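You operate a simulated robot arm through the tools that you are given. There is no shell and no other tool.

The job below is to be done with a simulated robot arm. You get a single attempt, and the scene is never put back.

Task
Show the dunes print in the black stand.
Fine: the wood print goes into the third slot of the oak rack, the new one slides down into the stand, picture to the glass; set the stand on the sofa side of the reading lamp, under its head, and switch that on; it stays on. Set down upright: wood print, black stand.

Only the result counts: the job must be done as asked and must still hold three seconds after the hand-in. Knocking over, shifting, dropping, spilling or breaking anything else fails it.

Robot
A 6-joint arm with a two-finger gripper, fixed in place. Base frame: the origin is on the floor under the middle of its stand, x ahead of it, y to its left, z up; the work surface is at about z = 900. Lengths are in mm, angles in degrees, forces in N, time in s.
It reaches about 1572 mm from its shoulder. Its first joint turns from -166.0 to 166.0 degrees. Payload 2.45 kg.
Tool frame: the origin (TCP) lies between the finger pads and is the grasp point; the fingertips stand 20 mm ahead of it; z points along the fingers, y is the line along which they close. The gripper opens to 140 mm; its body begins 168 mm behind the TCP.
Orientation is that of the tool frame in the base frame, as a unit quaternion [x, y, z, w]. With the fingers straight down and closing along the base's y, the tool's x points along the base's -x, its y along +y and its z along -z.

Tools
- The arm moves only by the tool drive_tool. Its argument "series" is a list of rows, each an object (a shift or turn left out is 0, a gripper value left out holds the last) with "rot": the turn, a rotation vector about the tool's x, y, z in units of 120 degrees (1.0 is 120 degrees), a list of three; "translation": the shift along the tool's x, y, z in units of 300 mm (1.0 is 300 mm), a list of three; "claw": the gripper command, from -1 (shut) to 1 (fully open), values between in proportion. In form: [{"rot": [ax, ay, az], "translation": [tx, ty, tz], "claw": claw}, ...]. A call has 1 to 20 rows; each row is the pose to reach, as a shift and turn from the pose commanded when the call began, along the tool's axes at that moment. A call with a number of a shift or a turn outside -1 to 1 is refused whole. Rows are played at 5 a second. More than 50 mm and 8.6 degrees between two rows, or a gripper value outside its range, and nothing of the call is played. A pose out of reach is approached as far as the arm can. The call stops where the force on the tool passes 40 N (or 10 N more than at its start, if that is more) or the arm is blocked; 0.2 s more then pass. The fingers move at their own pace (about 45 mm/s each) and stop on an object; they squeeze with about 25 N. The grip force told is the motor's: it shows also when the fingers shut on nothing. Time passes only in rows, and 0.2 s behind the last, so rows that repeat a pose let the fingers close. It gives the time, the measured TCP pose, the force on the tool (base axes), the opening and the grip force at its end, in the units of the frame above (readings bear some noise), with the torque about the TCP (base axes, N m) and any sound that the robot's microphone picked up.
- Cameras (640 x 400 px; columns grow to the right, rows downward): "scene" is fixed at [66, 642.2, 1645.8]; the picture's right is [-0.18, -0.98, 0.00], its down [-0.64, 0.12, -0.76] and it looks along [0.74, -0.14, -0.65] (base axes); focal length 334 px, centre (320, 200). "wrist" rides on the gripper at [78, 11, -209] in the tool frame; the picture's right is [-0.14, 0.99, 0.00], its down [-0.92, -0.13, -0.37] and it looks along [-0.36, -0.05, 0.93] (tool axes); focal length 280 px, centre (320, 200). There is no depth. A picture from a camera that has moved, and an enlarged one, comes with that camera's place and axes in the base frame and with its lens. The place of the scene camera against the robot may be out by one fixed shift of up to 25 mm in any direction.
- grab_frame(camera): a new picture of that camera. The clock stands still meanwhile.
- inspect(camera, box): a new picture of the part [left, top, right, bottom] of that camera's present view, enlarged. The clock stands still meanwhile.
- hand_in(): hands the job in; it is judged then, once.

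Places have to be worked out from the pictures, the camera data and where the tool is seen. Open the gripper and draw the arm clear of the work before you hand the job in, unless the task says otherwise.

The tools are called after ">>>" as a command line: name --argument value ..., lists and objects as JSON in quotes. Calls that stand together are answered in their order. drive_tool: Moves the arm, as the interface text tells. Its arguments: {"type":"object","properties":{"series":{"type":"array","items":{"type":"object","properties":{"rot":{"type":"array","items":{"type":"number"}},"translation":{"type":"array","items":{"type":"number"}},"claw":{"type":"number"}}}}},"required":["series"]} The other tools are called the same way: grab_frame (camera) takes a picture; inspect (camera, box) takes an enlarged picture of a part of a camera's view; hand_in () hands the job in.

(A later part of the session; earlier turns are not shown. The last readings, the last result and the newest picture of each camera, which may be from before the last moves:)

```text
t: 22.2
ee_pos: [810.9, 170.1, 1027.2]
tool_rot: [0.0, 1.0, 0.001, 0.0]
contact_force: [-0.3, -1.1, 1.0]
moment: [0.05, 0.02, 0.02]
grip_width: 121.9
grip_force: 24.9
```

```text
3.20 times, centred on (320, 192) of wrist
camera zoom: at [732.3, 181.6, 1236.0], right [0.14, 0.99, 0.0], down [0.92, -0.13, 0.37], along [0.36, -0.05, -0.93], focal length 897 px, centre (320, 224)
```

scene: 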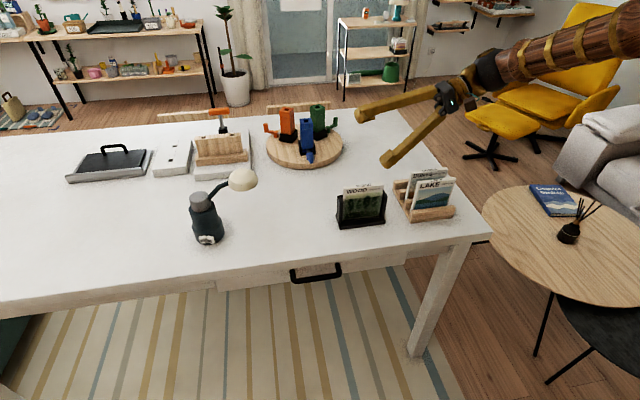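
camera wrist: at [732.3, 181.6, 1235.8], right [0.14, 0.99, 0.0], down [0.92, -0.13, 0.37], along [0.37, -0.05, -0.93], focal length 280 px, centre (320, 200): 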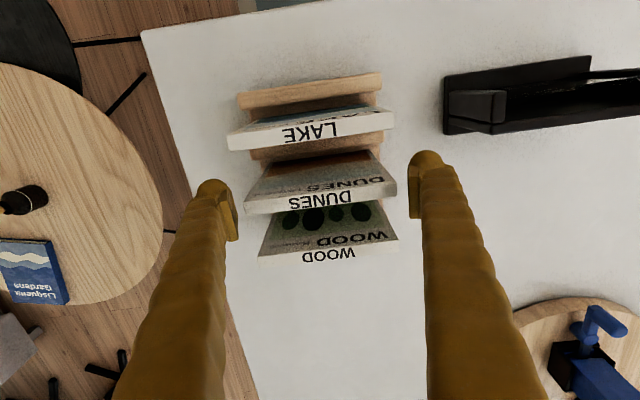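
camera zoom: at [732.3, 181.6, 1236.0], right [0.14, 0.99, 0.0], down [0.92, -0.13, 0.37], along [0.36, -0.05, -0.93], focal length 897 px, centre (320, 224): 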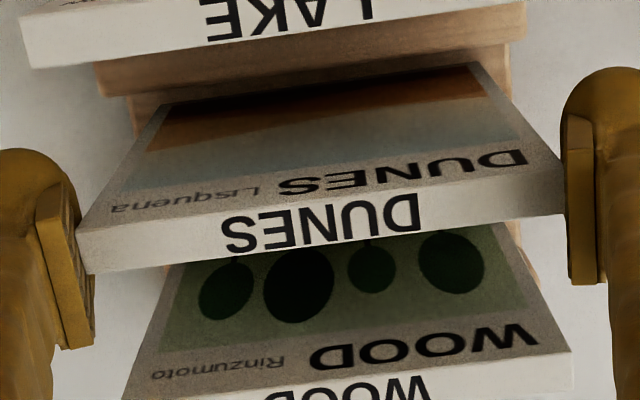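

The dunes print is held at width 122 and 25 N. I lift it straight up, slowly at first, and then look at what's left in the rack.

>>> drive_tool --series '[{"translation": [0, 0, -0.03]}, {"translation": [0, 0, -0.08]}, {"translation": [0, 0, -0.15]}, {"translation": [0, 0, -0.24]}, {"translation": [0, 0, -0.35]}, {"translation": [0, 0, -0.47]}, {"translation": [0, 0, -0.56]}, {"translation": [0, 0, -0.56]}]'

>>> inspect --camera "scene" --box '[370, 100, 490, 220]'

>>> grab_frame --camera "wrist"

```text
t: 24.0
ee_pos: [808.9, 171.8, 1196.0]
tool_rot: [0.0, 1.0, 0.0, 0.0]
contact_force: [-0.1, 0.3, -0.6]
moment: [-0.02, -0.02, -0.02]
grip_width: 121.7
grip_force: 25.0
```

```text
3.33 times, centred on (430, 160) of scene
camera zoom: at [66.0, 642.2, 1645.8], right [-0.18, -0.98, 0.0], down [-0.64, 0.12, -0.76], along [0.74, -0.14, -0.65], focal length 1113 px, centre (-47, 333)
```

zoom: 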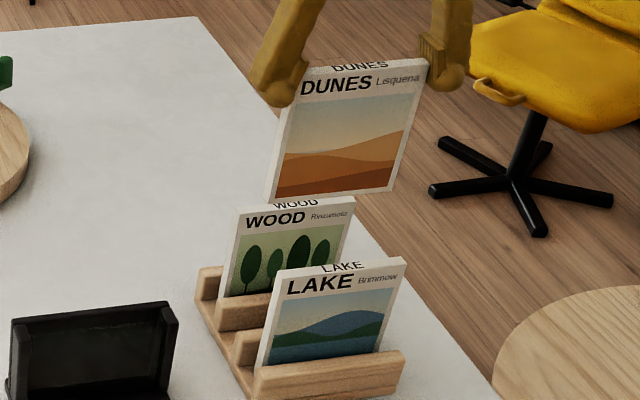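

```text
taken
camera wrist: at [731.1, 183.5, 1405.3], right [0.14, 0.99, 0.0], down [0.92, -0.13, 0.37], along [0.36, -0.05, -0.93], focal length 280 px, centre (320, 200)
```

wrist: 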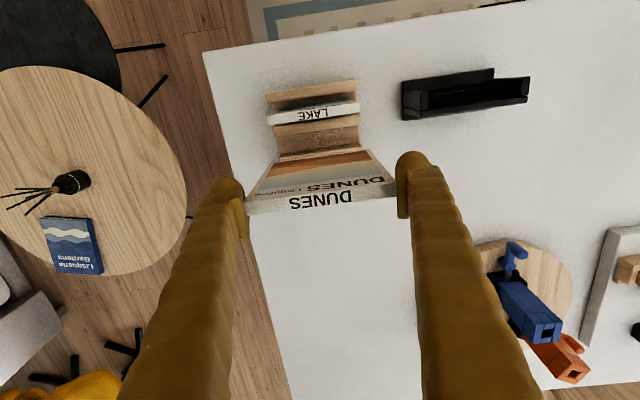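

Both other prints still stand as before. I take the same zoom as I had for the held wood print, to compare how the two sit in the fingers.

>>> inspect --camera "wrist" --box '[250, 100, 410, 220]'

>>> inspect --camera "wrist" --box '[390, 55, 540, 135]'

```text
3.33 times, centred on (330, 160) of wrist
camera zoom: at [731.1, 183.5, 1405.3], right [0.14, 0.99, 0.0], down [0.92, -0.13, 0.37], along [0.36, -0.05, -0.93], focal length 935 px, centre (287, 333)
```

zoom: 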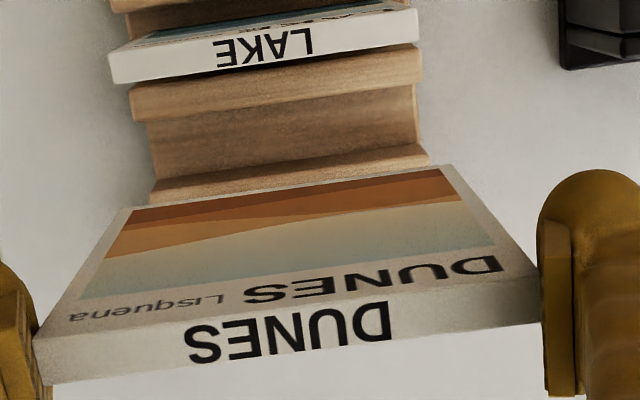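

```text
4.27 times, centred on (465, 95) of wrist
camera zoom: at [731.1, 183.5, 1405.3], right [0.14, 0.99, 0.0], down [0.92, -0.13, 0.37], along [0.36, -0.05, -0.93], focal length 1196 px, centre (-299, 648)
```

zoom: 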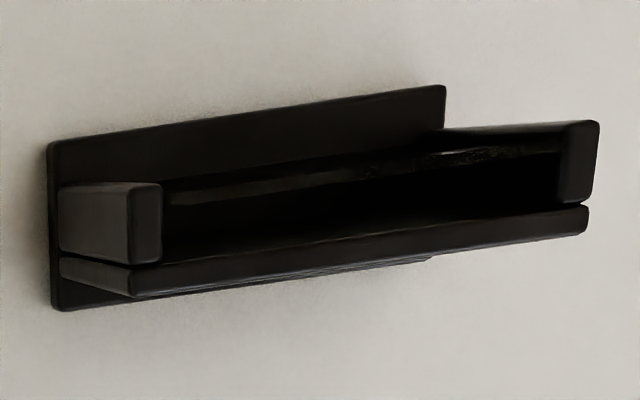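

DUNES sits in the fingers just as WOOD did, to within about half a millimetre. So I carry it by the exact offset (−39.9, +220.1) to above the stand's slot.

>>> drive_tool --series '[{"translation": [0.02, 0.1, 0]}, {"translation": [0.044, 0.245, 0]}, {"translation": [0.07, 0.39, 0]}, {"translation": [0.096, 0.535, 0]}, {"translation": [0.12, 0.66, 0]}, {"translation": [0.133, 0.7337, 0]}, {"translation": [0.133, 0.7337, 0.08]}, {"translation": [0.133, 0.7337, 0.16]}, {"translation": [0.133, 0.7337, 0.2]}, {"translation": [0.133, 0.7337, 0.2]}, {"translation": [0.133, 0.7337, 0.2]}]'

>>> grab_frame --camera "wrist"

>>> inspect --camera "scene" --box '[310, 130, 422, 240]'

```text
t: 26.4
ee_pos: [770.4, 390.8, 1133.6]
tool_rot: [0.001, 1.0, -0.001, 0.0]
contact_force: [-0.2, 0.1, -1.0]
moment: [-0.01, 0.0, 0.0]
grip_width: 121.3
grip_force: 25.1
```

```text
taken
camera wrist: at [692.4, 401.6, 1343.2], right [0.14, 0.99, 0.0], down [0.92, -0.13, 0.37], along [0.36, -0.05, -0.93], focal length 280 px, centre (320, 200)
```

wrist: 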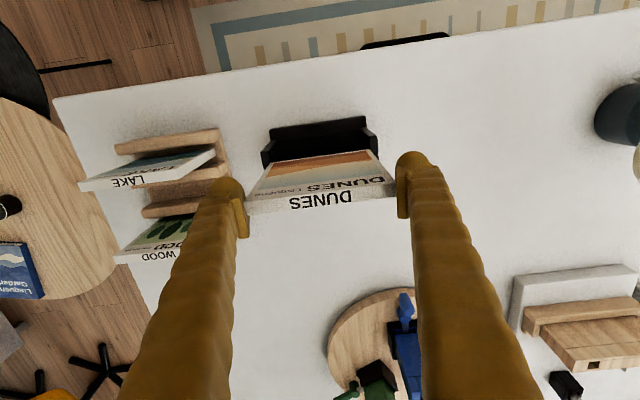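

```text
3.64 times, centred on (366, 185) of scene
camera zoom: at [66.0, 642.2, 1645.8], right [-0.18, -0.98, 0.0], down [-0.64, 0.12, -0.76], along [0.74, -0.14, -0.65], focal length 1214 px, centre (153, 254)
```

zoom: 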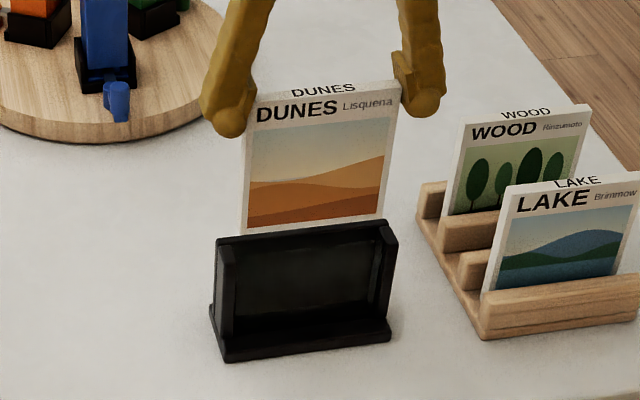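

DUNES hangs centred over the slot with its bottom about 20 mm above the posts. I lower it in 3 mm rows so that any catch shows in the force.

>>> drive_tool --series '[{"translation": [0, 0, 0.02]}, {"translation": [0, 0, 0.04]}, {"translation": [0, 0, 0.055]}, {"translation": [0, 0, 0.065]}, {"translation": [0, 0, 0.075]}, {"translation": [0, 0, 0.085]}, {"translation": [0, 0, 0.095]}, {"translation": [0, 0, 0.105]}, {"translation": [0, 0, 0.115]}, {"translation": [0, 0, 0.125]}]'

>>> inspect --camera "scene" --box '[310, 130, 422, 240]'

>>> inspect --camera "wrist" --box '[230, 100, 410, 220]'

```text
t: 28.6
ee_pos: [771.0, 390.0, 1096.5]
tool_rot: [0.0, 1.0, 0.0, 0.0]
contact_force: [-0.8, 0.3, -0.8]
moment: [0.01, -0.05, 0.04]
grip_width: 121.3
grip_force: 25.2
```

```text
3.64 times, centred on (366, 185) of scene
camera zoom: at [66.0, 642.2, 1645.8], right [-0.18, -0.98, 0.0], down [-0.64, 0.12, -0.76], along [0.74, -0.14, -0.65], focal length 1214 px, centre (153, 254)
```

zoom: 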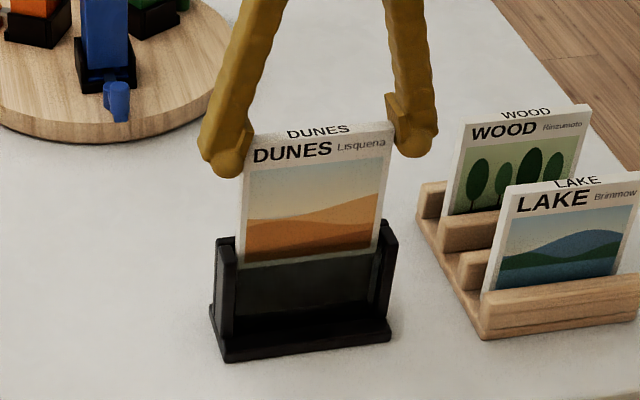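

```text
3.33 times, centred on (320, 160) of wrist
camera zoom: at [693.1, 401.7, 1305.9], right [0.14, 0.99, 0.0], down [0.92, -0.13, 0.37], along [0.36, -0.05, -0.93], focal length 935 px, centre (320, 333)
```

zoom: 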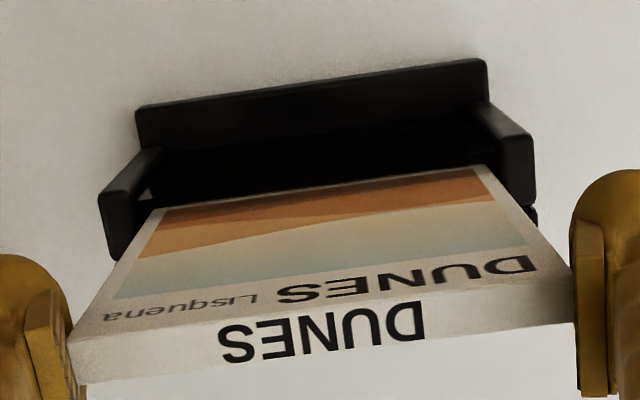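

DUNES has entered the slot behind the glass with no contact force. I keep lowering it.

>>> drive_tool --series '[{"translation": [0, 0, 0.02]}, {"translation": [0, 0, 0.04]}, {"translation": [0, 0, 0.06]}, {"translation": [0, 0, 0.08]}, {"translation": [0, 0, 0.1]}, {"translation": [0, 0, 0.12]}, {"translation": [0, 0, 0.14]}, {"translation": [0, 0, 0.16]}, {"translation": [0, 0, 0.18]}, {"translation": [0, 0, 0.195]}, {"translation": [0, 0, 0.21]}]'

>>> inspect --camera "scene" --box '[310, 130, 422, 240]'

```text
t: 31.0
ee_pos: [770.9, 391.2, 1031.8]
tool_rot: [0.0, 1.0, 0.001, 0.001]
contact_force: [-1.1, 0.1, -0.3]
moment: [-0.02, -0.01, 0.0]
grip_width: 121.3
grip_force: 25.4
```

```text
3.64 times, centred on (366, 185) of scene
camera zoom: at [66.0, 642.2, 1645.8], right [-0.18, -0.98, 0.0], down [-0.64, 0.12, -0.76], along [0.74, -0.14, -0.65], focal length 1214 px, centre (153, 254)
```

zoom: 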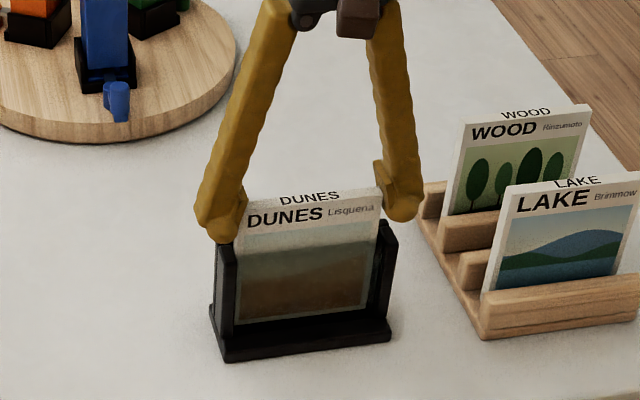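

The print's bottom is nearly at the stand's floor. Final approach in sub-millimetre rows, watching the force.

>>> drive_tool --series '[{"translation": [0, 0, 0.0027]}, {"translation": [0, 0, 0.0054]}]'

>>> drive_tool --series '[{"translation": [0, 0, 0.0025]}, {"translation": [0, 0, 0.0025]}]'

>>> drive_tool --series '[{"translation": [0, 0, 0.0025]}, {"translation": [0, 0, 0.0025]}]'

```text
t: 31.6
ee_pos: [771.2, 391.4, 1031.4]
tool_rot: [0.0, 1.0, 0.0, 0.0]
contact_force: [-0.7, 0.2, 0.6]
moment: [0.01, 0.04, -0.02]
grip_width: 120.9
grip_force: 25.4
```

```text
t: 32.2
ee_pos: [770.9, 391.4, 1031.6]
tool_rot: [0.0, 1.0, 0.0, 0.0]
contact_force: [-0.1, 0.1, -0.6]
moment: [-0.02, 0.0, -0.01]
grip_width: 121.2
grip_force: 25.2
```

```text
t: 32.8
ee_pos: [771.9, 392.6, 1030.0]
tool_rot: [0.0, 1.0, -0.001, 0.001]
contact_force: [0.2, -1.1, -0.5]
moment: [-0.03, -0.02, 0.01]
grip_width: 121.0
grip_force: 24.9
```

Still no contact, so I continue down the same way.

>>> drive_tool --series '[{"translation": [0, 0, 0.0025]}, {"translation": [0, 0, 0.0025]}]'

>>> drive_tool --series '[{"translation": [0, 0, 0.0025]}, {"translation": [0, 0, 0.0025]}]'

```text
t: 33.4
ee_pos: [771.2, 392.0, 1030.5]
tool_rot: [-0.001, 1.0, 0.0, 0.0]
contact_force: [0.3, -0.7, 2.7]
moment: [0.03, 0.01, -0.02]
grip_width: 120.9
grip_force: 25.5
```

```text
t: 34.0
ee_pos: [770.2, 392.1, 1029.0]
tool_rot: [0.0, 1.0, 0.0, 0.001]
contact_force: [-0.5, 5.2, 17.7]
moment: [0.09, 0.05, -0.01]
grip_width: 121.0
grip_force: 24.6
```

The print is seated on the stand's floor (about 18 N). I ease off slightly and open the fingers.

>>> drive_tool --series '[{"translation": [0, 0, -0.0015]}, {"translation": [0, 0, -0.0015], "claw": -0.2}, {"translation": [0, 0, -0.0015], "claw": 0.5}, {"translation": [0, 0, -0.0015], "claw": 1}, {"translation": [0, 0, -0.0015], "claw": 1}, {"translation": [0, 0, -0.0015], "claw": 1}]'

>>> grab_frame --camera "wrist"

>>> inspect --camera "scene" --box '[310, 130, 422, 240]'

```text
t: 35.4
ee_pos: [771.3, 391.2, 1028.9]
tool_rot: [0.001, 1.0, 0.0, -0.001]
contact_force: [0.0, -0.2, 0.0]
moment: [0.0, 0.01, 0.0]
grip_width: 139.6
grip_force: 0.1
```

```text
taken
camera wrist: at [692.2, 402.8, 1238.8], right [0.14, 0.99, 0.0], down [0.92, -0.13, 0.37], along [0.36, -0.05, -0.93], focal length 280 px, centre (320, 200)
```

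wrist: 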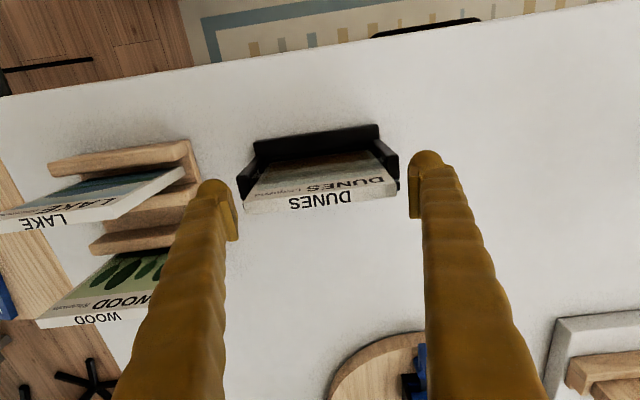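

```text
3.64 times, centred on (366, 185) of scene
camera zoom: at [66.0, 642.2, 1645.8], right [-0.18, -0.98, 0.0], down [-0.64, 0.12, -0.76], along [0.74, -0.14, -0.65], focal length 1214 px, centre (153, 254)
```

zoom: 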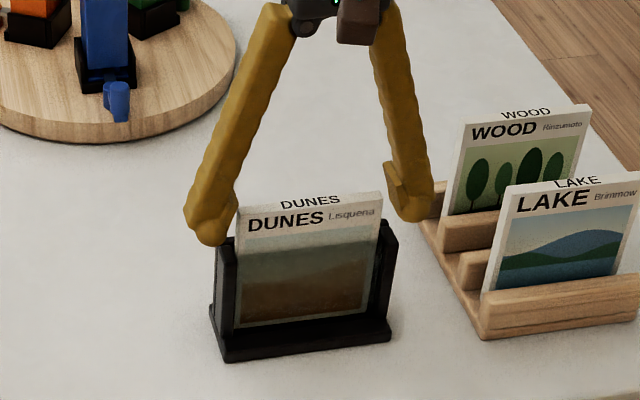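

DUNES is seated in the stand at the same height as WOOD was, picture behind the glass. I withdraw upwards and tilt the tool forward to go and look at the lamp's keys.

>>> drive_tool --series '[{"translation": [0, 0, -0.06]}, {"translation": [0, 0, -0.14]}, {"translation": [0, 0, -0.27]}, {"translation": [0, 0, -0.4]}, {"translation": [0.07, 0, -0.4], "rot": [0, -0.0625, 0]}, {"translation": [0.14, 0, -0.4], "rot": [0, -0.125, 0]}, {"translation": [0.22, 0, -0.4], "rot": [0, -0.1875, 0]}, {"translation": [0.29, 0, -0.4], "rot": [0, -0.25, 0]}, {"translation": [0.36, 0, -0.4], "rot": [0, -0.3125, 0]}, {"translation": [0.437, 0, -0.4], "rot": [0, -0.375, 0]}]'

>>> grab_frame --camera "scene"

>>> grab_frame --camera "wrist"

```text
t: 37.6
ee_pos: [639.1, 390.0, 1151.5]
tool_rot: [0.0, 0.924, 0.0, 0.383]
contact_force: [0.6, -0.5, 0.2]
moment: [-0.01, -0.02, -0.01]
grip_width: 140.2
grip_force: 0.2
```

```text
taken
```

scene: 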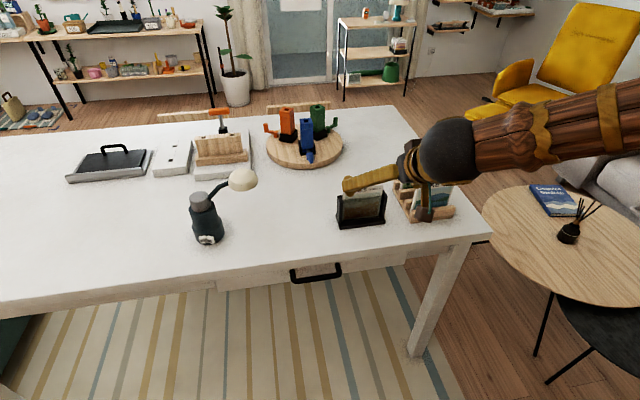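

```text
taken
camera wrist: at [436.7, 401.6, 1243.3], right [0.1, 0.99, 0.1], down [0.39, -0.13, 0.91], along [0.92, -0.05, -0.4], focal length 280 px, centre (320, 200)
```

wrist: 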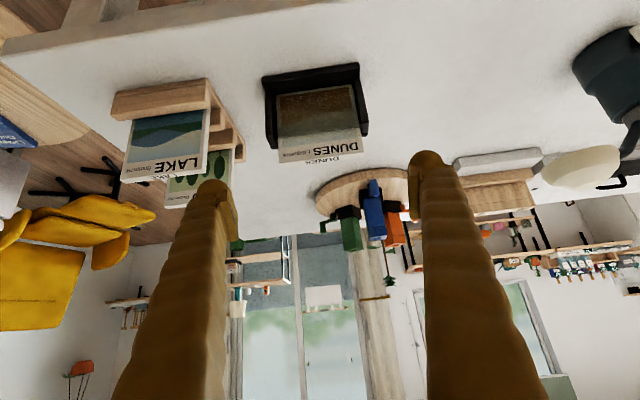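

All is standing as left. I travel along +y in front of the table items, toward the lamp.

>>> drive_tool --series '[{"translation": [0, 0.15, 0]}, {"translation": [0, 0.3, 0]}, {"translation": [0, 0.45, 0]}, {"translation": [0, 0.6, 0]}, {"translation": [0, 0.75, 0]}, {"translation": [0, 0.9, 0]}, {"translation": [0, 1.0, 0]}]'

>>> grab_frame --camera "wrist"

>>> inspect --camera "wrist" --box '[360, 20, 600, 200]'

```text
t: 39.2
ee_pos: [639.7, 691.4, 1149.0]
tool_rot: [0.0, 0.924, 0.0, 0.383]
contact_force: [-0.6, -0.2, 0.4]
moment: [0.02, 0.04, -0.01]
grip_width: 140.1
grip_force: 0.0
```

```text
taken
camera wrist: at [436.3, 703.0, 1241.6], right [0.1, 0.99, 0.1], down [0.39, -0.13, 0.91], along [0.92, -0.05, -0.4], focal length 280 px, centre (320, 200)
```

wrist: 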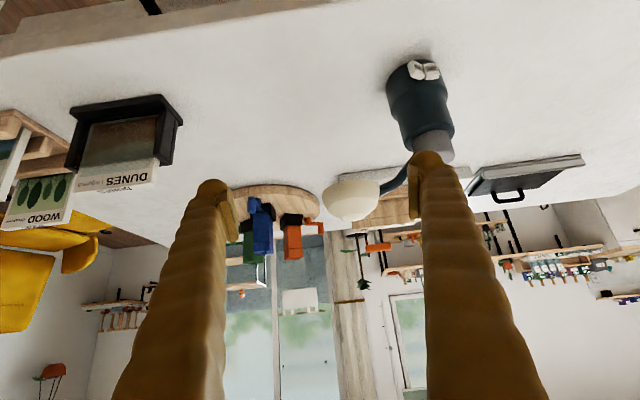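

```text
2.22 times, centred on (480, 110) of wrist
camera zoom: at [436.3, 703.0, 1241.6], right [0.1, 0.99, 0.1], down [0.39, -0.13, 0.91], along [0.92, -0.05, -0.4], focal length 623 px, centre (-36, 400)
```

zoom: 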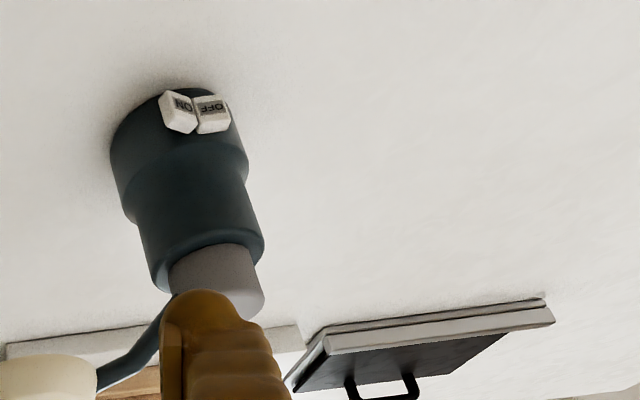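

The keys are on the lamp's robot-facing side, low on the body, with ON toward the sofa side. I go closer to measure them.

>>> drive_tool --series '[{"translation": [0.05, 0.1, 0.05]}, {"translation": [0.11, 0.2, 0.11]}, {"translation": [0.17, 0.3, 0.17]}, {"translation": [0.23, 0.4, 0.23]}, {"translation": [0.283, 0.483, 0.283]}, {"translation": [0.283, 0.483, 0.283]}]'

>>> grab_frame --camera "wrist"

>>> inspect --camera "wrist" --box '[270, 60, 390, 160]'

>>> grab_frame --camera "scene"

```text
t: 40.6
ee_pos: [638.9, 834.8, 1028.1]
tool_rot: [0.001, 0.924, -0.001, 0.383]
contact_force: [0.6, 0.4, -0.2]
moment: [0.02, 0.0, -0.01]
grip_width: 140.2
grip_force: 0.0
```

```text
taken
camera wrist: at [436.2, 846.7, 1120.6], right [0.1, 0.99, 0.1], down [0.39, -0.13, 0.91], along [0.92, -0.05, -0.4], focal length 280 px, centre (320, 200)
```

wrist: 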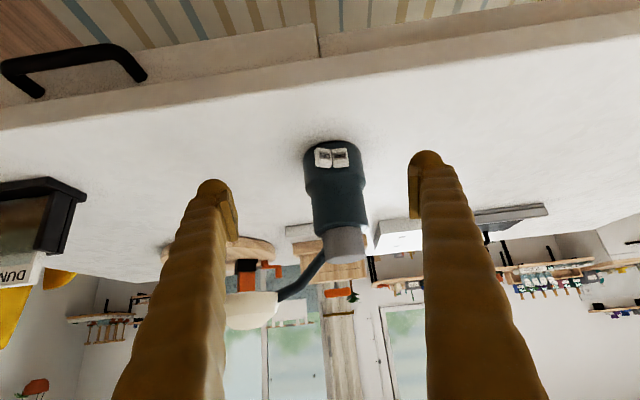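

```text
4.00 times, centred on (330, 110) of wrist
camera zoom: at [436.2, 846.7, 1120.6], right [0.1, 0.99, 0.1], down [0.39, -0.13, 0.91], along [0.92, -0.05, -0.4], focal length 1122 px, centre (280, 560)
```

zoom: 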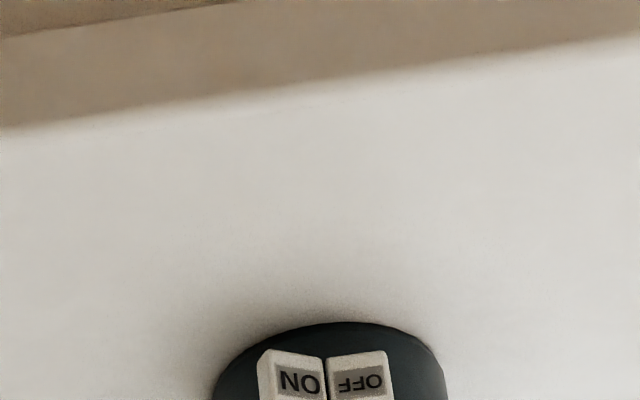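

```text
taken
```

scene: 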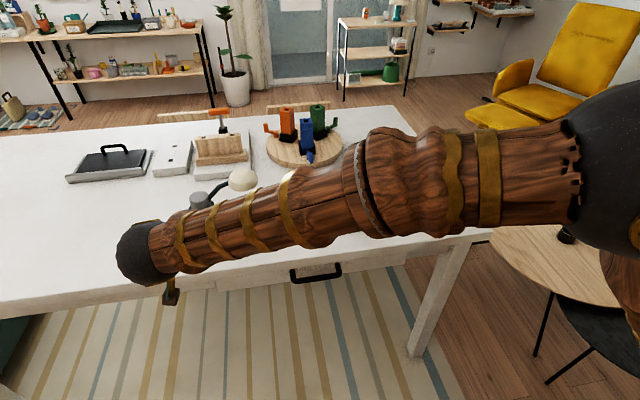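

>>> inspect --camera "wrist" --box '[290, 130, 386, 190]'

>>> inspect --camera "wrist" --box '[210, 130, 402, 340]'

```text
6.67 times, centred on (338, 160) of wrist
camera zoom: at [436.2, 846.7, 1120.6], right [0.1, 0.99, 0.1], down [0.39, -0.13, 0.91], along [0.92, -0.05, -0.4], focal length 1869 px, centre (200, 467)
```

zoom: 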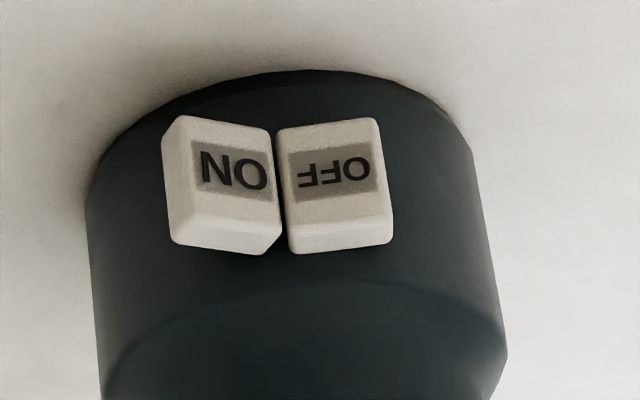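

```text
1.90 times, centred on (306, 235) of wrist
camera zoom: at [436.2, 846.7, 1120.6], right [0.1, 0.99, 0.1], down [0.39, -0.13, 0.91], along [0.92, -0.05, -0.4], focal length 534 px, centre (347, 133)
```

zoom: 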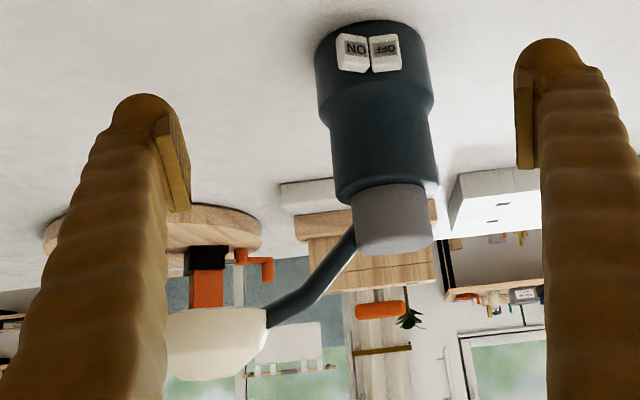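

ON's key centre works out near (741, 842, 928) and OFF's about 20 mm further +y. I zoom in more to see the shape and tilt of the keys before planning the press.

>>> inspect --camera "wrist" --box '[308, 140, 356, 170]'

>>> inspect --camera "wrist" --box '[295, 135, 375, 275]'

```text
13.33 times, centred on (332, 155) of wrist
camera zoom: at [436.2, 846.7, 1120.6], right [0.1, 0.99, 0.1], down [0.39, -0.13, 0.91], along [0.92, -0.05, -0.4], focal length 3738 px, centre (160, 800)
```

zoom: 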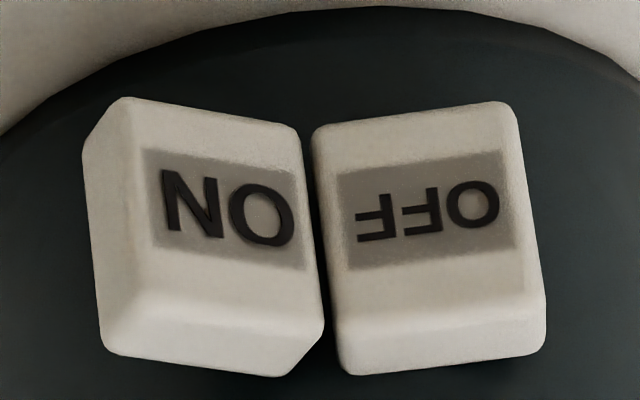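

```text
2.86 times, centred on (335, 205) of wrist
camera zoom: at [436.2, 846.7, 1120.6], right [0.1, 0.99, 0.1], down [0.39, -0.13, 0.91], along [0.92, -0.05, -0.4], focal length 801 px, centre (277, 186)
```

zoom: 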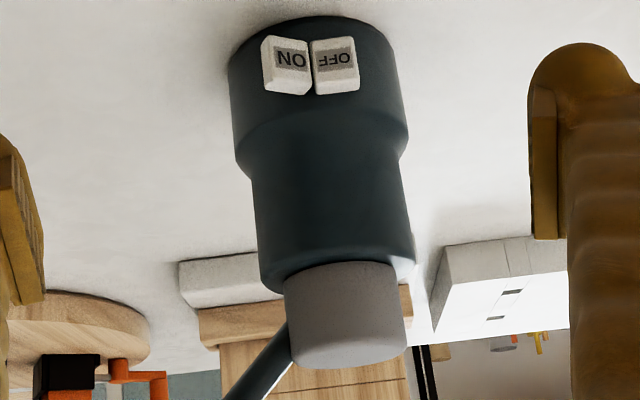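

The switch is a rocker: OFF is pressed flat, ON stands proud with its outer (−y) end near (734.5, 834), faces z 918–939. I close the gripper here in free space to see where the fingertips lie when shut.

>>> drive_tool --series '[{"claw": -1}, {"claw": -1}, {"claw": -1}, {"claw": -1}, {"claw": -1}, {"claw": -1}, {"claw": -1}, {"claw": -1}, {"claw": -1}, {"claw": -1}]'

>>> grab_frame --camera "wrist"

>>> inspect --camera "wrist" --box '[260, 130, 380, 230]'

```text
t: 42.8
ee_pos: [638.9, 835.0, 1027.0]
tool_rot: [0.0, 0.924, 0.0, 0.382]
contact_force: [-0.4, -0.2, -0.3]
moment: [0.01, 0.02, 0.01]
grip_width: 0.0
grip_force: 24.9
```

```text
taken
camera wrist: at [436.2, 846.5, 1120.7], right [0.1, 0.99, 0.1], down [0.39, -0.13, 0.91], along [0.92, -0.05, -0.4], focal length 280 px, centre (320, 200)
```

wrist: 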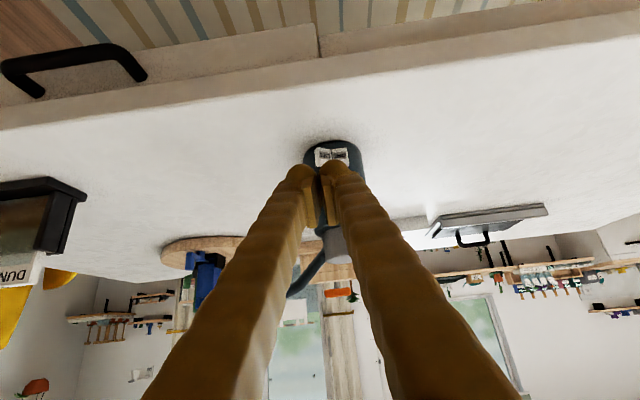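

```text
4.00 times, centred on (320, 180) of wrist
camera zoom: at [436.2, 846.5, 1120.7], right [0.1, 0.99, 0.1], down [0.39, -0.13, 0.91], along [0.92, -0.05, -0.4], focal length 1122 px, centre (320, 280)
```

zoom: 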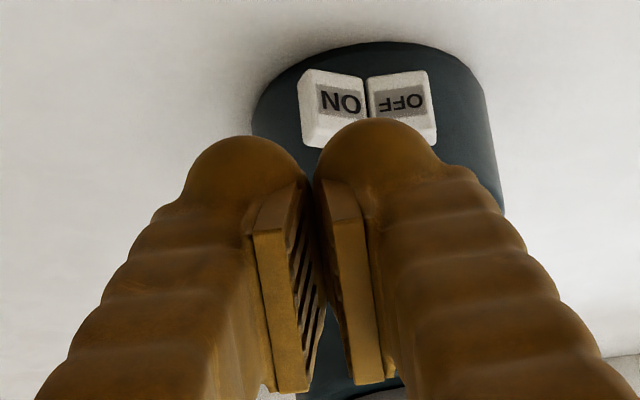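

When shut, the +y fingertip cap lies about 12 mm to +y of the tool centre. I'll press ON's outer end with that cap, so the rest of the gripper stays on the side away from OFF. First I come to about 30 mm in front of the key.

>>> drive_tool --series '[{"translation": [0.03, -0.01, 0.1], "claw": -1}, {"translation": [0.06, -0.02, 0.22]}, {"translation": [0.0897, -0.03, 0.3297]}, {"translation": [0.0897, -0.03, 0.3297]}]'

>>> inspect --camera "wrist" --box '[260, 110, 400, 210]'

>>> inspect --camera "scene" --box '[140, 150, 300, 290]'

```text
t: 43.8
ee_pos: [688.4, 828.0, 939.8]
tool_rot: [0.001, 0.924, -0.001, 0.383]
contact_force: [0.8, 0.4, 0.0]
moment: [-0.01, 0.02, 0.03]
grip_width: 0.0
grip_force: 25.0
```

```text
4.00 times, centred on (330, 160) of wrist
camera zoom: at [485.9, 839.2, 1032.6], right [0.1, 0.99, 0.1], down [0.39, -0.13, 0.91], along [0.92, -0.05, -0.4], focal length 1122 px, centre (280, 360)
```

zoom: 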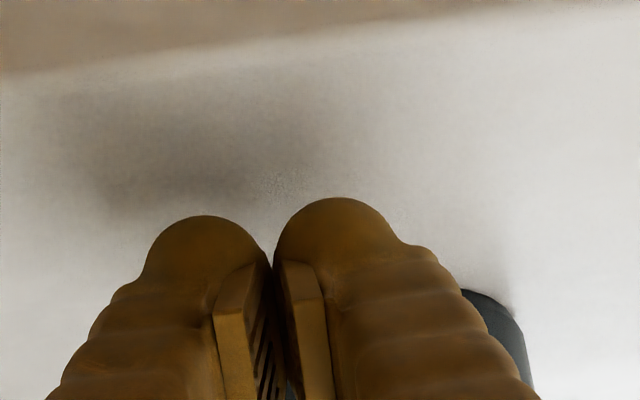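

```text
2.86 times, centred on (220, 220) of scene
camera zoom: at [66.0, 642.2, 1645.8], right [-0.18, -0.98, 0.0], down [-0.64, 0.12, -0.76], along [0.74, -0.14, -0.65], focal length 954 px, centre (606, 143)
```

zoom: 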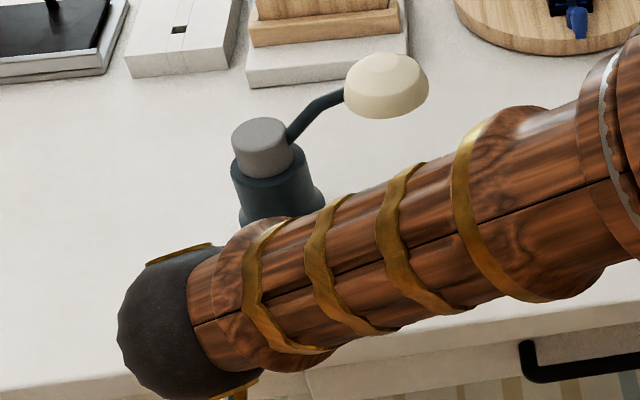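

The fingers hide the keys from the wrist camera here, so I go by force and sound. I advance along +x, 18 mm first, then in 1 mm rows.

>>> drive_tool --series '[{"translation": [-0.0236, 0, 0.0236]}, {"translation": [-0.0424, 0, 0.0424]}, {"translation": [-0.0424, 0, 0.0424]}]'

>>> drive_tool --series '[{"translation": [-0.0024, 0, 0.0024]}, {"translation": [-0.0047, 0, 0.0047]}, {"translation": [-0.0071, 0, 0.0071]}, {"translation": [-0.0094, 0, 0.0094]}]'

```text
t: 44.6
ee_pos: [708.1, 826.2, 941.0]
tool_rot: [-0.001, 0.924, 0.001, 0.382]
contact_force: [-0.6, -0.5, 0.7]
moment: [-0.02, 0.03, 0.02]
grip_width: 0.0
grip_force: 25.4
```

```text
t: 45.6
ee_pos: [712.9, 826.6, 940.3]
tool_rot: [0.0, 0.924, 0.0, 0.383]
contact_force: [-0.6, 0.0, -0.5]
moment: [0.01, -0.01, -0.01]
grip_width: 0.2
grip_force: 25.2
```

No contact at x≈712.5 yet. I go on in the same manner, 3 mm at a time.

>>> drive_tool --series '[{"translation": [-0.0024, 0, 0.0024]}, {"translation": [-0.0047, 0, 0.0047]}, {"translation": [-0.0071, 0, 0.0071]}]'

>>> drive_tool --series '[{"translation": [-0.0024, 0, 0.0024]}, {"translation": [-0.0047, 0, 0.0047]}, {"translation": [-0.0071, 0, 0.0071]}]'

```text
t: 46.4
ee_pos: [715.8, 827.0, 940.7]
tool_rot: [0.0, 0.924, 0.0, 0.382]
contact_force: [-3.1, 1.0, 1.1]
moment: [0.05, -0.04, 0.04]
grip_width: 0.1
grip_force: 24.9
```

```text
t: 47.2
ee_pos: [718.3, 827.0, 939.1]
tool_rot: [0.0, 0.924, 0.0, 0.382]
contact_force: [-3.0, 0.1, 1.0]
moment: [0.0, 0.0, 0.05]
grip_width: 0.0
grip_force: 25.3
```

Contact: a steady 3 N against the key. I check that the lamp itself isn't moving before I press further.

>>> inspect --camera "scene" --box '[140, 150, 300, 290]'

>>> grab_frame --camera "wrist"

```text
2.86 times, centred on (220, 220) of scene
camera zoom: at [66.0, 642.2, 1645.8], right [-0.18, -0.98, 0.0], down [-0.64, 0.12, -0.76], along [0.74, -0.14, -0.65], focal length 954 px, centre (606, 143)
```

zoom: 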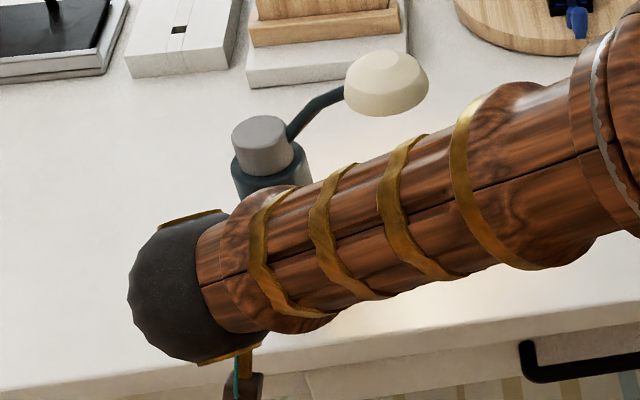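

```text
taken
camera wrist: at [515.1, 838.4, 1033.1], right [0.1, 0.99, 0.1], down [0.39, -0.13, 0.91], along [0.92, -0.05, -0.4], focal length 280 px, centre (320, 200)
```

wrist: 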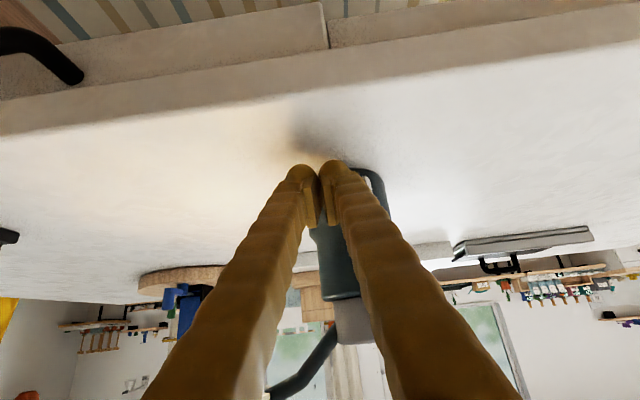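

There is now a warm glow on the table, so the lamp seems to have come on. I compare the lamp's place with the earlier picture, using the same box as before.

>>> inspect --camera "scene" --box '[180, 160, 276, 250]'

>>> inspect --camera "scene" --box '[190, 160, 270, 210]'

```text
4.44 times, centred on (228, 205) of scene
camera zoom: at [66.0, 642.2, 1645.8], right [-0.18, -0.98, 0.0], down [-0.64, 0.12, -0.76], along [0.74, -0.14, -0.65], focal length 1484 px, centre (729, 178)
```

zoom: 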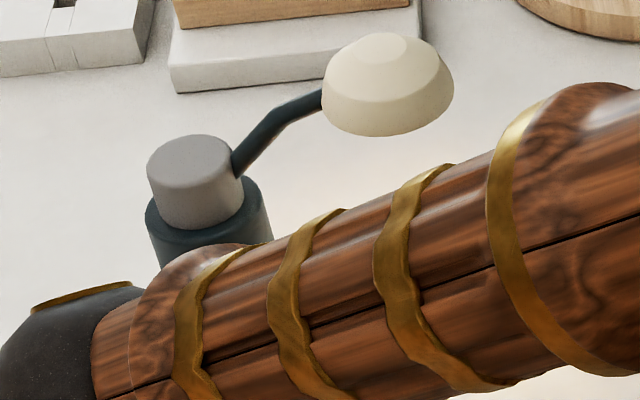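

```text
8.00 times, centred on (230, 185) of scene
camera zoom: at [66.0, 642.2, 1645.8], right [-0.18, -0.98, 0.0], down [-0.64, 0.12, -0.76], along [0.74, -0.14, -0.65], focal length 2671 px, centre (1040, 320)
```

zoom: 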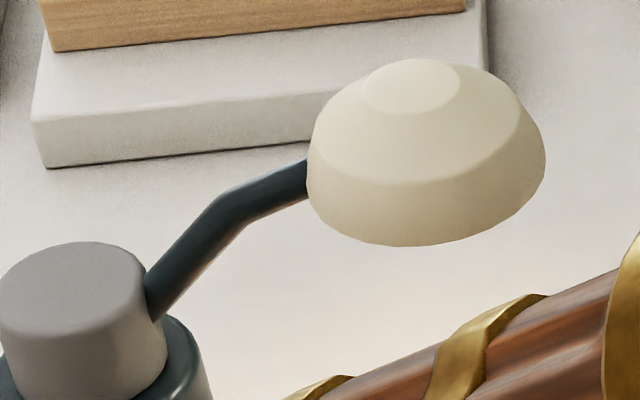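

The lamp's cap and head appear about 4 px higher in this box, so it has been nudged or tipped a few millimetres. I stop pressing at once, back straight off and look.

>>> drive_tool --series '[{"translation": [0.012, 0, -0.012]}, {"translation": [0.047, 0, -0.047]}, {"translation": [0.118, 0, -0.118]}, {"translation": [0.2, 0, -0.2]}]'

>>> inspect --camera "scene" --box '[180, 160, 276, 250]'

>>> grab_frame --camera "wrist"

```text
t: 48.2
ee_pos: [635.2, 825.3, 940.3]
tool_rot: [0.002, 0.924, -0.001, 0.383]
contact_force: [-0.2, 0.4, -0.6]
moment: [0.02, 0.01, 0.01]
grip_width: 0.2
grip_force: 25.4
```

```text
4.44 times, centred on (228, 205) of scene
camera zoom: at [66.0, 642.2, 1645.8], right [-0.18, -0.98, 0.0], down [-0.64, 0.12, -0.76], along [0.74, -0.14, -0.65], focal length 1484 px, centre (729, 178)
```

zoom: 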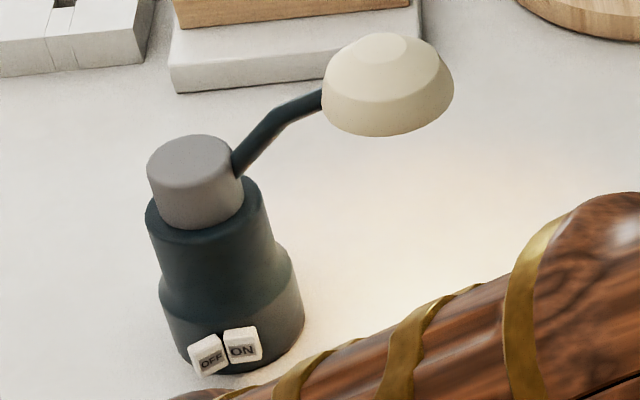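

```text
taken
camera wrist: at [432.3, 837.6, 1033.3], right [0.1, 0.99, 0.1], down [0.39, -0.13, 0.91], along [0.92, -0.05, -0.4], focal length 280 px, centre (320, 200)
```

wrist: 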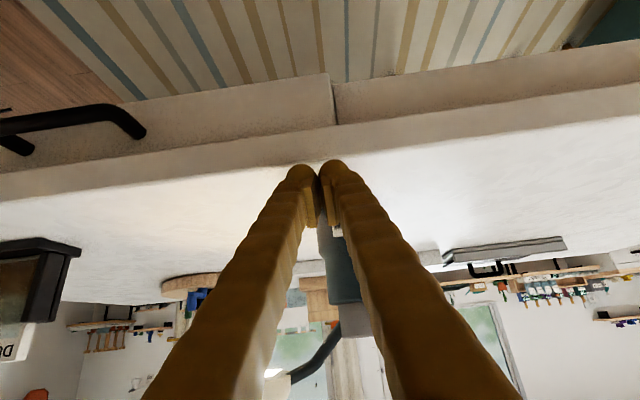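

The rocker has flipped: ON is flat, OFF stands proud, and the head casts a warm light on the table, so the lamp is on. It slid about 4 mm without turning. I now back away upward from the lamp and return to tool-down.

>>> drive_tool --series '[{"translation": [-0.0785, -0.067, -0.0785], "rot": [0, 0.0625, 0]}, {"translation": [-0.157, -0.133, -0.157], "rot": [0, 0.125, 0]}, {"translation": [-0.2355, -0.2, -0.2355], "rot": [0, 0.1875, 0]}, {"translation": [-0.314, -0.267, -0.314], "rot": [0, 0.25, 0]}, {"translation": [-0.3925, -0.333, -0.3925], "rot": [0, 0.3125, 0]}, {"translation": [-0.471, -0.4, -0.471], "rot": [0, 0.375, 0]}, {"translation": [-0.471, -0.4, -0.471], "rot": [0, 0.375, 0]}]'

>>> grab_frame --camera "scene"

>>> grab_frame --camera "wrist"

```text
t: 49.8
ee_pos: [632.2, 709.4, 1139.8]
tool_rot: [0.0, 1.0, 0.0, -0.001]
contact_force: [-0.6, -0.1, 0.5]
moment: [-0.01, 0.04, -0.02]
grip_width: 0.0
grip_force: 25.0
```

```text
taken
```

scene: 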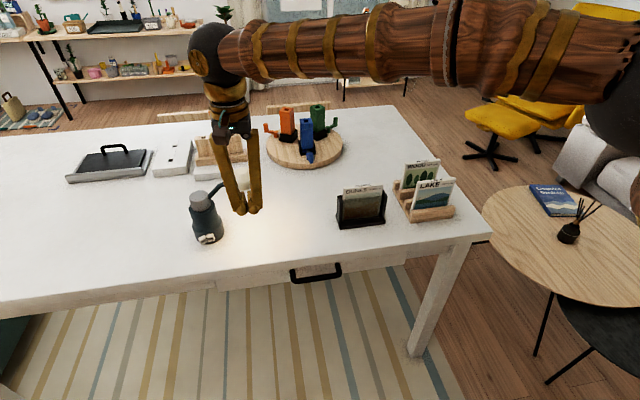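

```text
taken
camera wrist: at [554.3, 720.7, 1349.4], right [0.14, 0.99, 0.0], down [0.92, -0.13, 0.37], along [0.36, -0.05, -0.93], focal length 280 px, centre (320, 200)
```

wrist: 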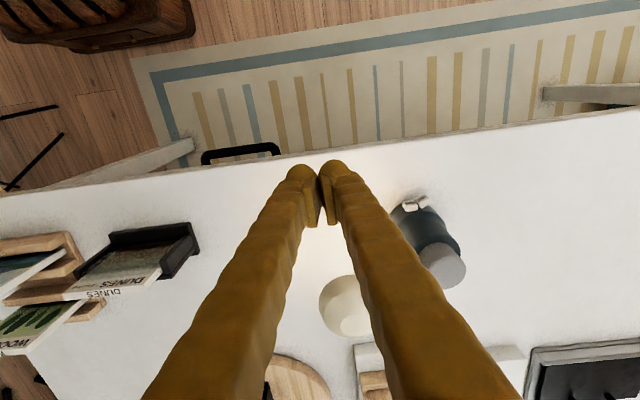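

From here the lamp can be measured from above, so I zoom on its head, body and keys.

>>> inspect --camera "wrist" --box '[300, 180, 500, 350]'

>>> inspect --camera "scene" --box '[180, 160, 276, 250]'

```text
2.35 times, centred on (400, 265) of wrist
camera zoom: at [554.3, 720.7, 1349.4], right [0.14, 0.99, 0.0], down [0.92, -0.13, 0.37], along [0.36, -0.05, -0.93], focal length 660 px, centre (132, 47)
```

zoom: 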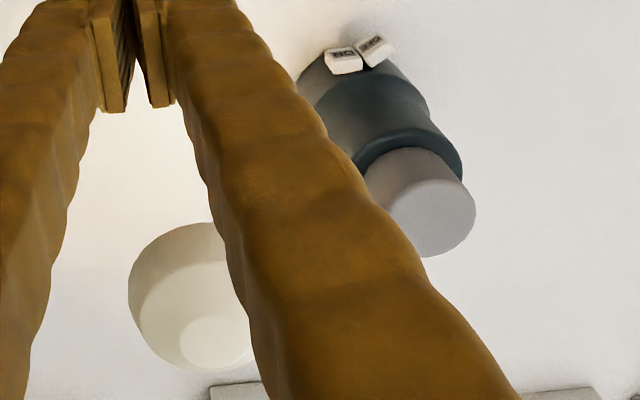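

```text
4.44 times, centred on (228, 205) of scene
camera zoom: at [66.0, 642.2, 1645.8], right [-0.18, -0.98, 0.0], down [-0.64, 0.12, -0.76], along [0.74, -0.14, -0.65], focal length 1484 px, centre (729, 178)
```

zoom: 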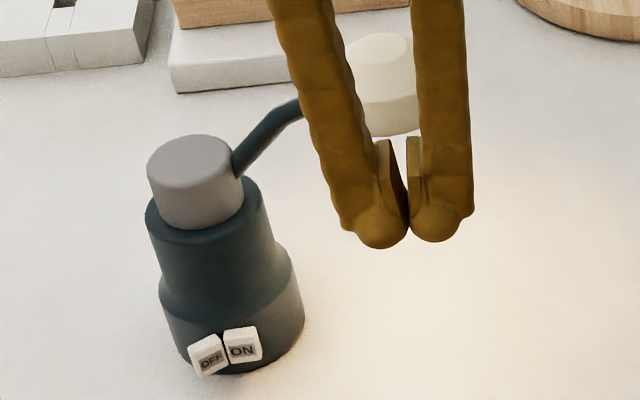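

The rocker stays with ON pressed and the light stays on. Next I travel back above the stand while turning the tool 90° about its axis, so the fingers close along x.

>>> drive_tool --series '[{"translation": [-0.02, -0.08, 0], "rot": [0, 0, 0.0625]}, {"translation": [-0.05, -0.16, 0], "rot": [0, 0, 0.125]}, {"translation": [-0.08, -0.25, 0], "rot": [0, 0, 0.1875]}, {"translation": [-0.11, -0.34, 0], "rot": [0, 0, 0.25]}, {"translation": [-0.14, -0.43, 0], "rot": [0, 0, 0.3125]}, {"translation": [-0.17, -0.52, 0], "rot": [0, 0, 0.375]}, {"translation": [-0.2, -0.61, 0], "rot": [0, 0, 0.4375]}, {"translation": [-0.23, -0.7, 0], "rot": [0, 0, 0.5]}, {"translation": [-0.27, -0.78, 0], "rot": [0, 0, 0.5625]}, {"translation": [-0.31, -0.86, 0], "rot": [0, 0, 0.625]}, {"translation": [-0.35, -0.94, 0], "rot": [0, 0, 0.6875]}, {"translation": [-0.38, -1.0, 0], "rot": [0, 0, 0.75]}]'

>>> grab_frame --camera "wrist"

>>> grab_frame --camera "scene"

```text
t: 52.4
ee_pos: [748.2, 406.9, 1140.2]
tool_rot: [0.708, 0.706, 0.0, 0.0]
contact_force: [-0.7, -0.1, -0.8]
moment: [-0.02, 0.05, -0.02]
grip_width: 0.0
grip_force: 25.0
```

```text
taken
camera wrist: at [759.0, 485.1, 1349.8], right [0.99, -0.14, 0.0], down [-0.13, -0.92, 0.37], along [-0.05, -0.36, -0.93], focal length 280 px, centre (320, 200)
```

wrist: 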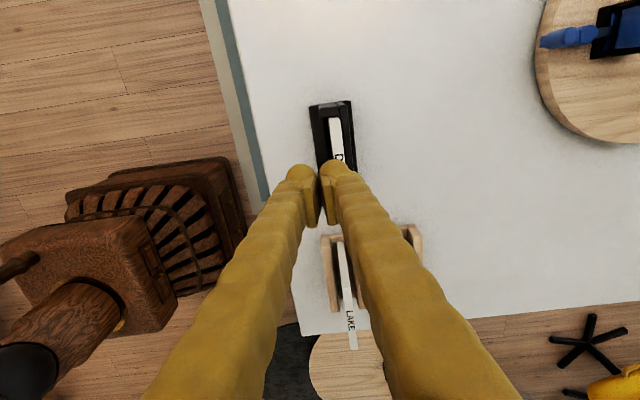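

```text
taken
```

scene: 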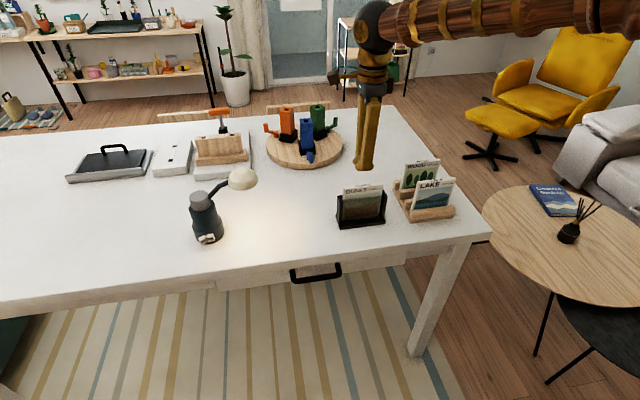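

The lamp is visibly lit and stays on. I tilt the tool 45° toward the sofa side, so it will fit below the lamp head later, and open to about 85 mm over the stand.

>>> drive_tool --series '[{"translation": [-0.01, 0.013, 0.01], "rot": [0, 0.0625, 0], "claw": 0.2}, {"translation": [-0.02, 0.026, 0.02], "rot": [0, 0.125, 0]}, {"translation": [-0.03, 0.04, 0.03], "rot": [0, 0.1875, 0]}, {"translation": [-0.04, 0.053, 0.06], "rot": [0, 0.25, 0]}, {"translation": [-0.05, 0.066, 0.09], "rot": [0, 0.3125, 0]}, {"translation": [-0.057, 0.08, 0.12], "rot": [0, 0.375, 0]}, {"translation": [-0.057, 0.08, 0.12], "rot": [0, 0.375, 0]}]'

>>> grab_frame --camera "wrist"

>>> grab_frame --camera "scene"

```text
t: 54.0
ee_pos: [772.8, 391.0, 1103.0]
tool_rot: [0.653, 0.653, 0.271, -0.271]
contact_force: [-0.6, 0.0, -0.5]
moment: [0.0, -0.02, 0.0]
grip_width: 83.8
grip_force: 0.1
```

```text
taken
camera wrist: at [782.1, 298.0, 1307.2], right [0.99, -0.1, -0.1], down [-0.13, -0.91, -0.39], along [-0.05, 0.4, -0.91], focal length 280 px, centre (320, 200)
```

wrist: 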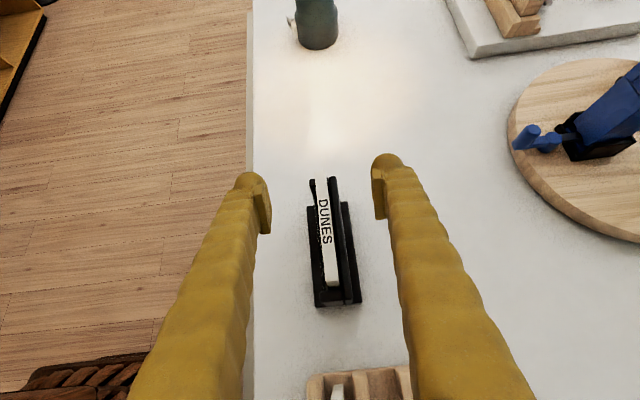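

```text
taken
```

scene: 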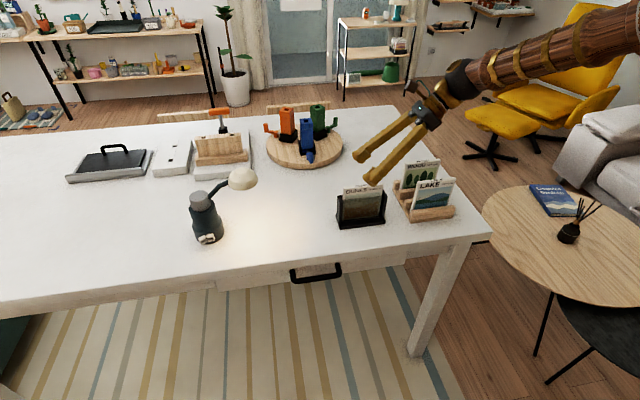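

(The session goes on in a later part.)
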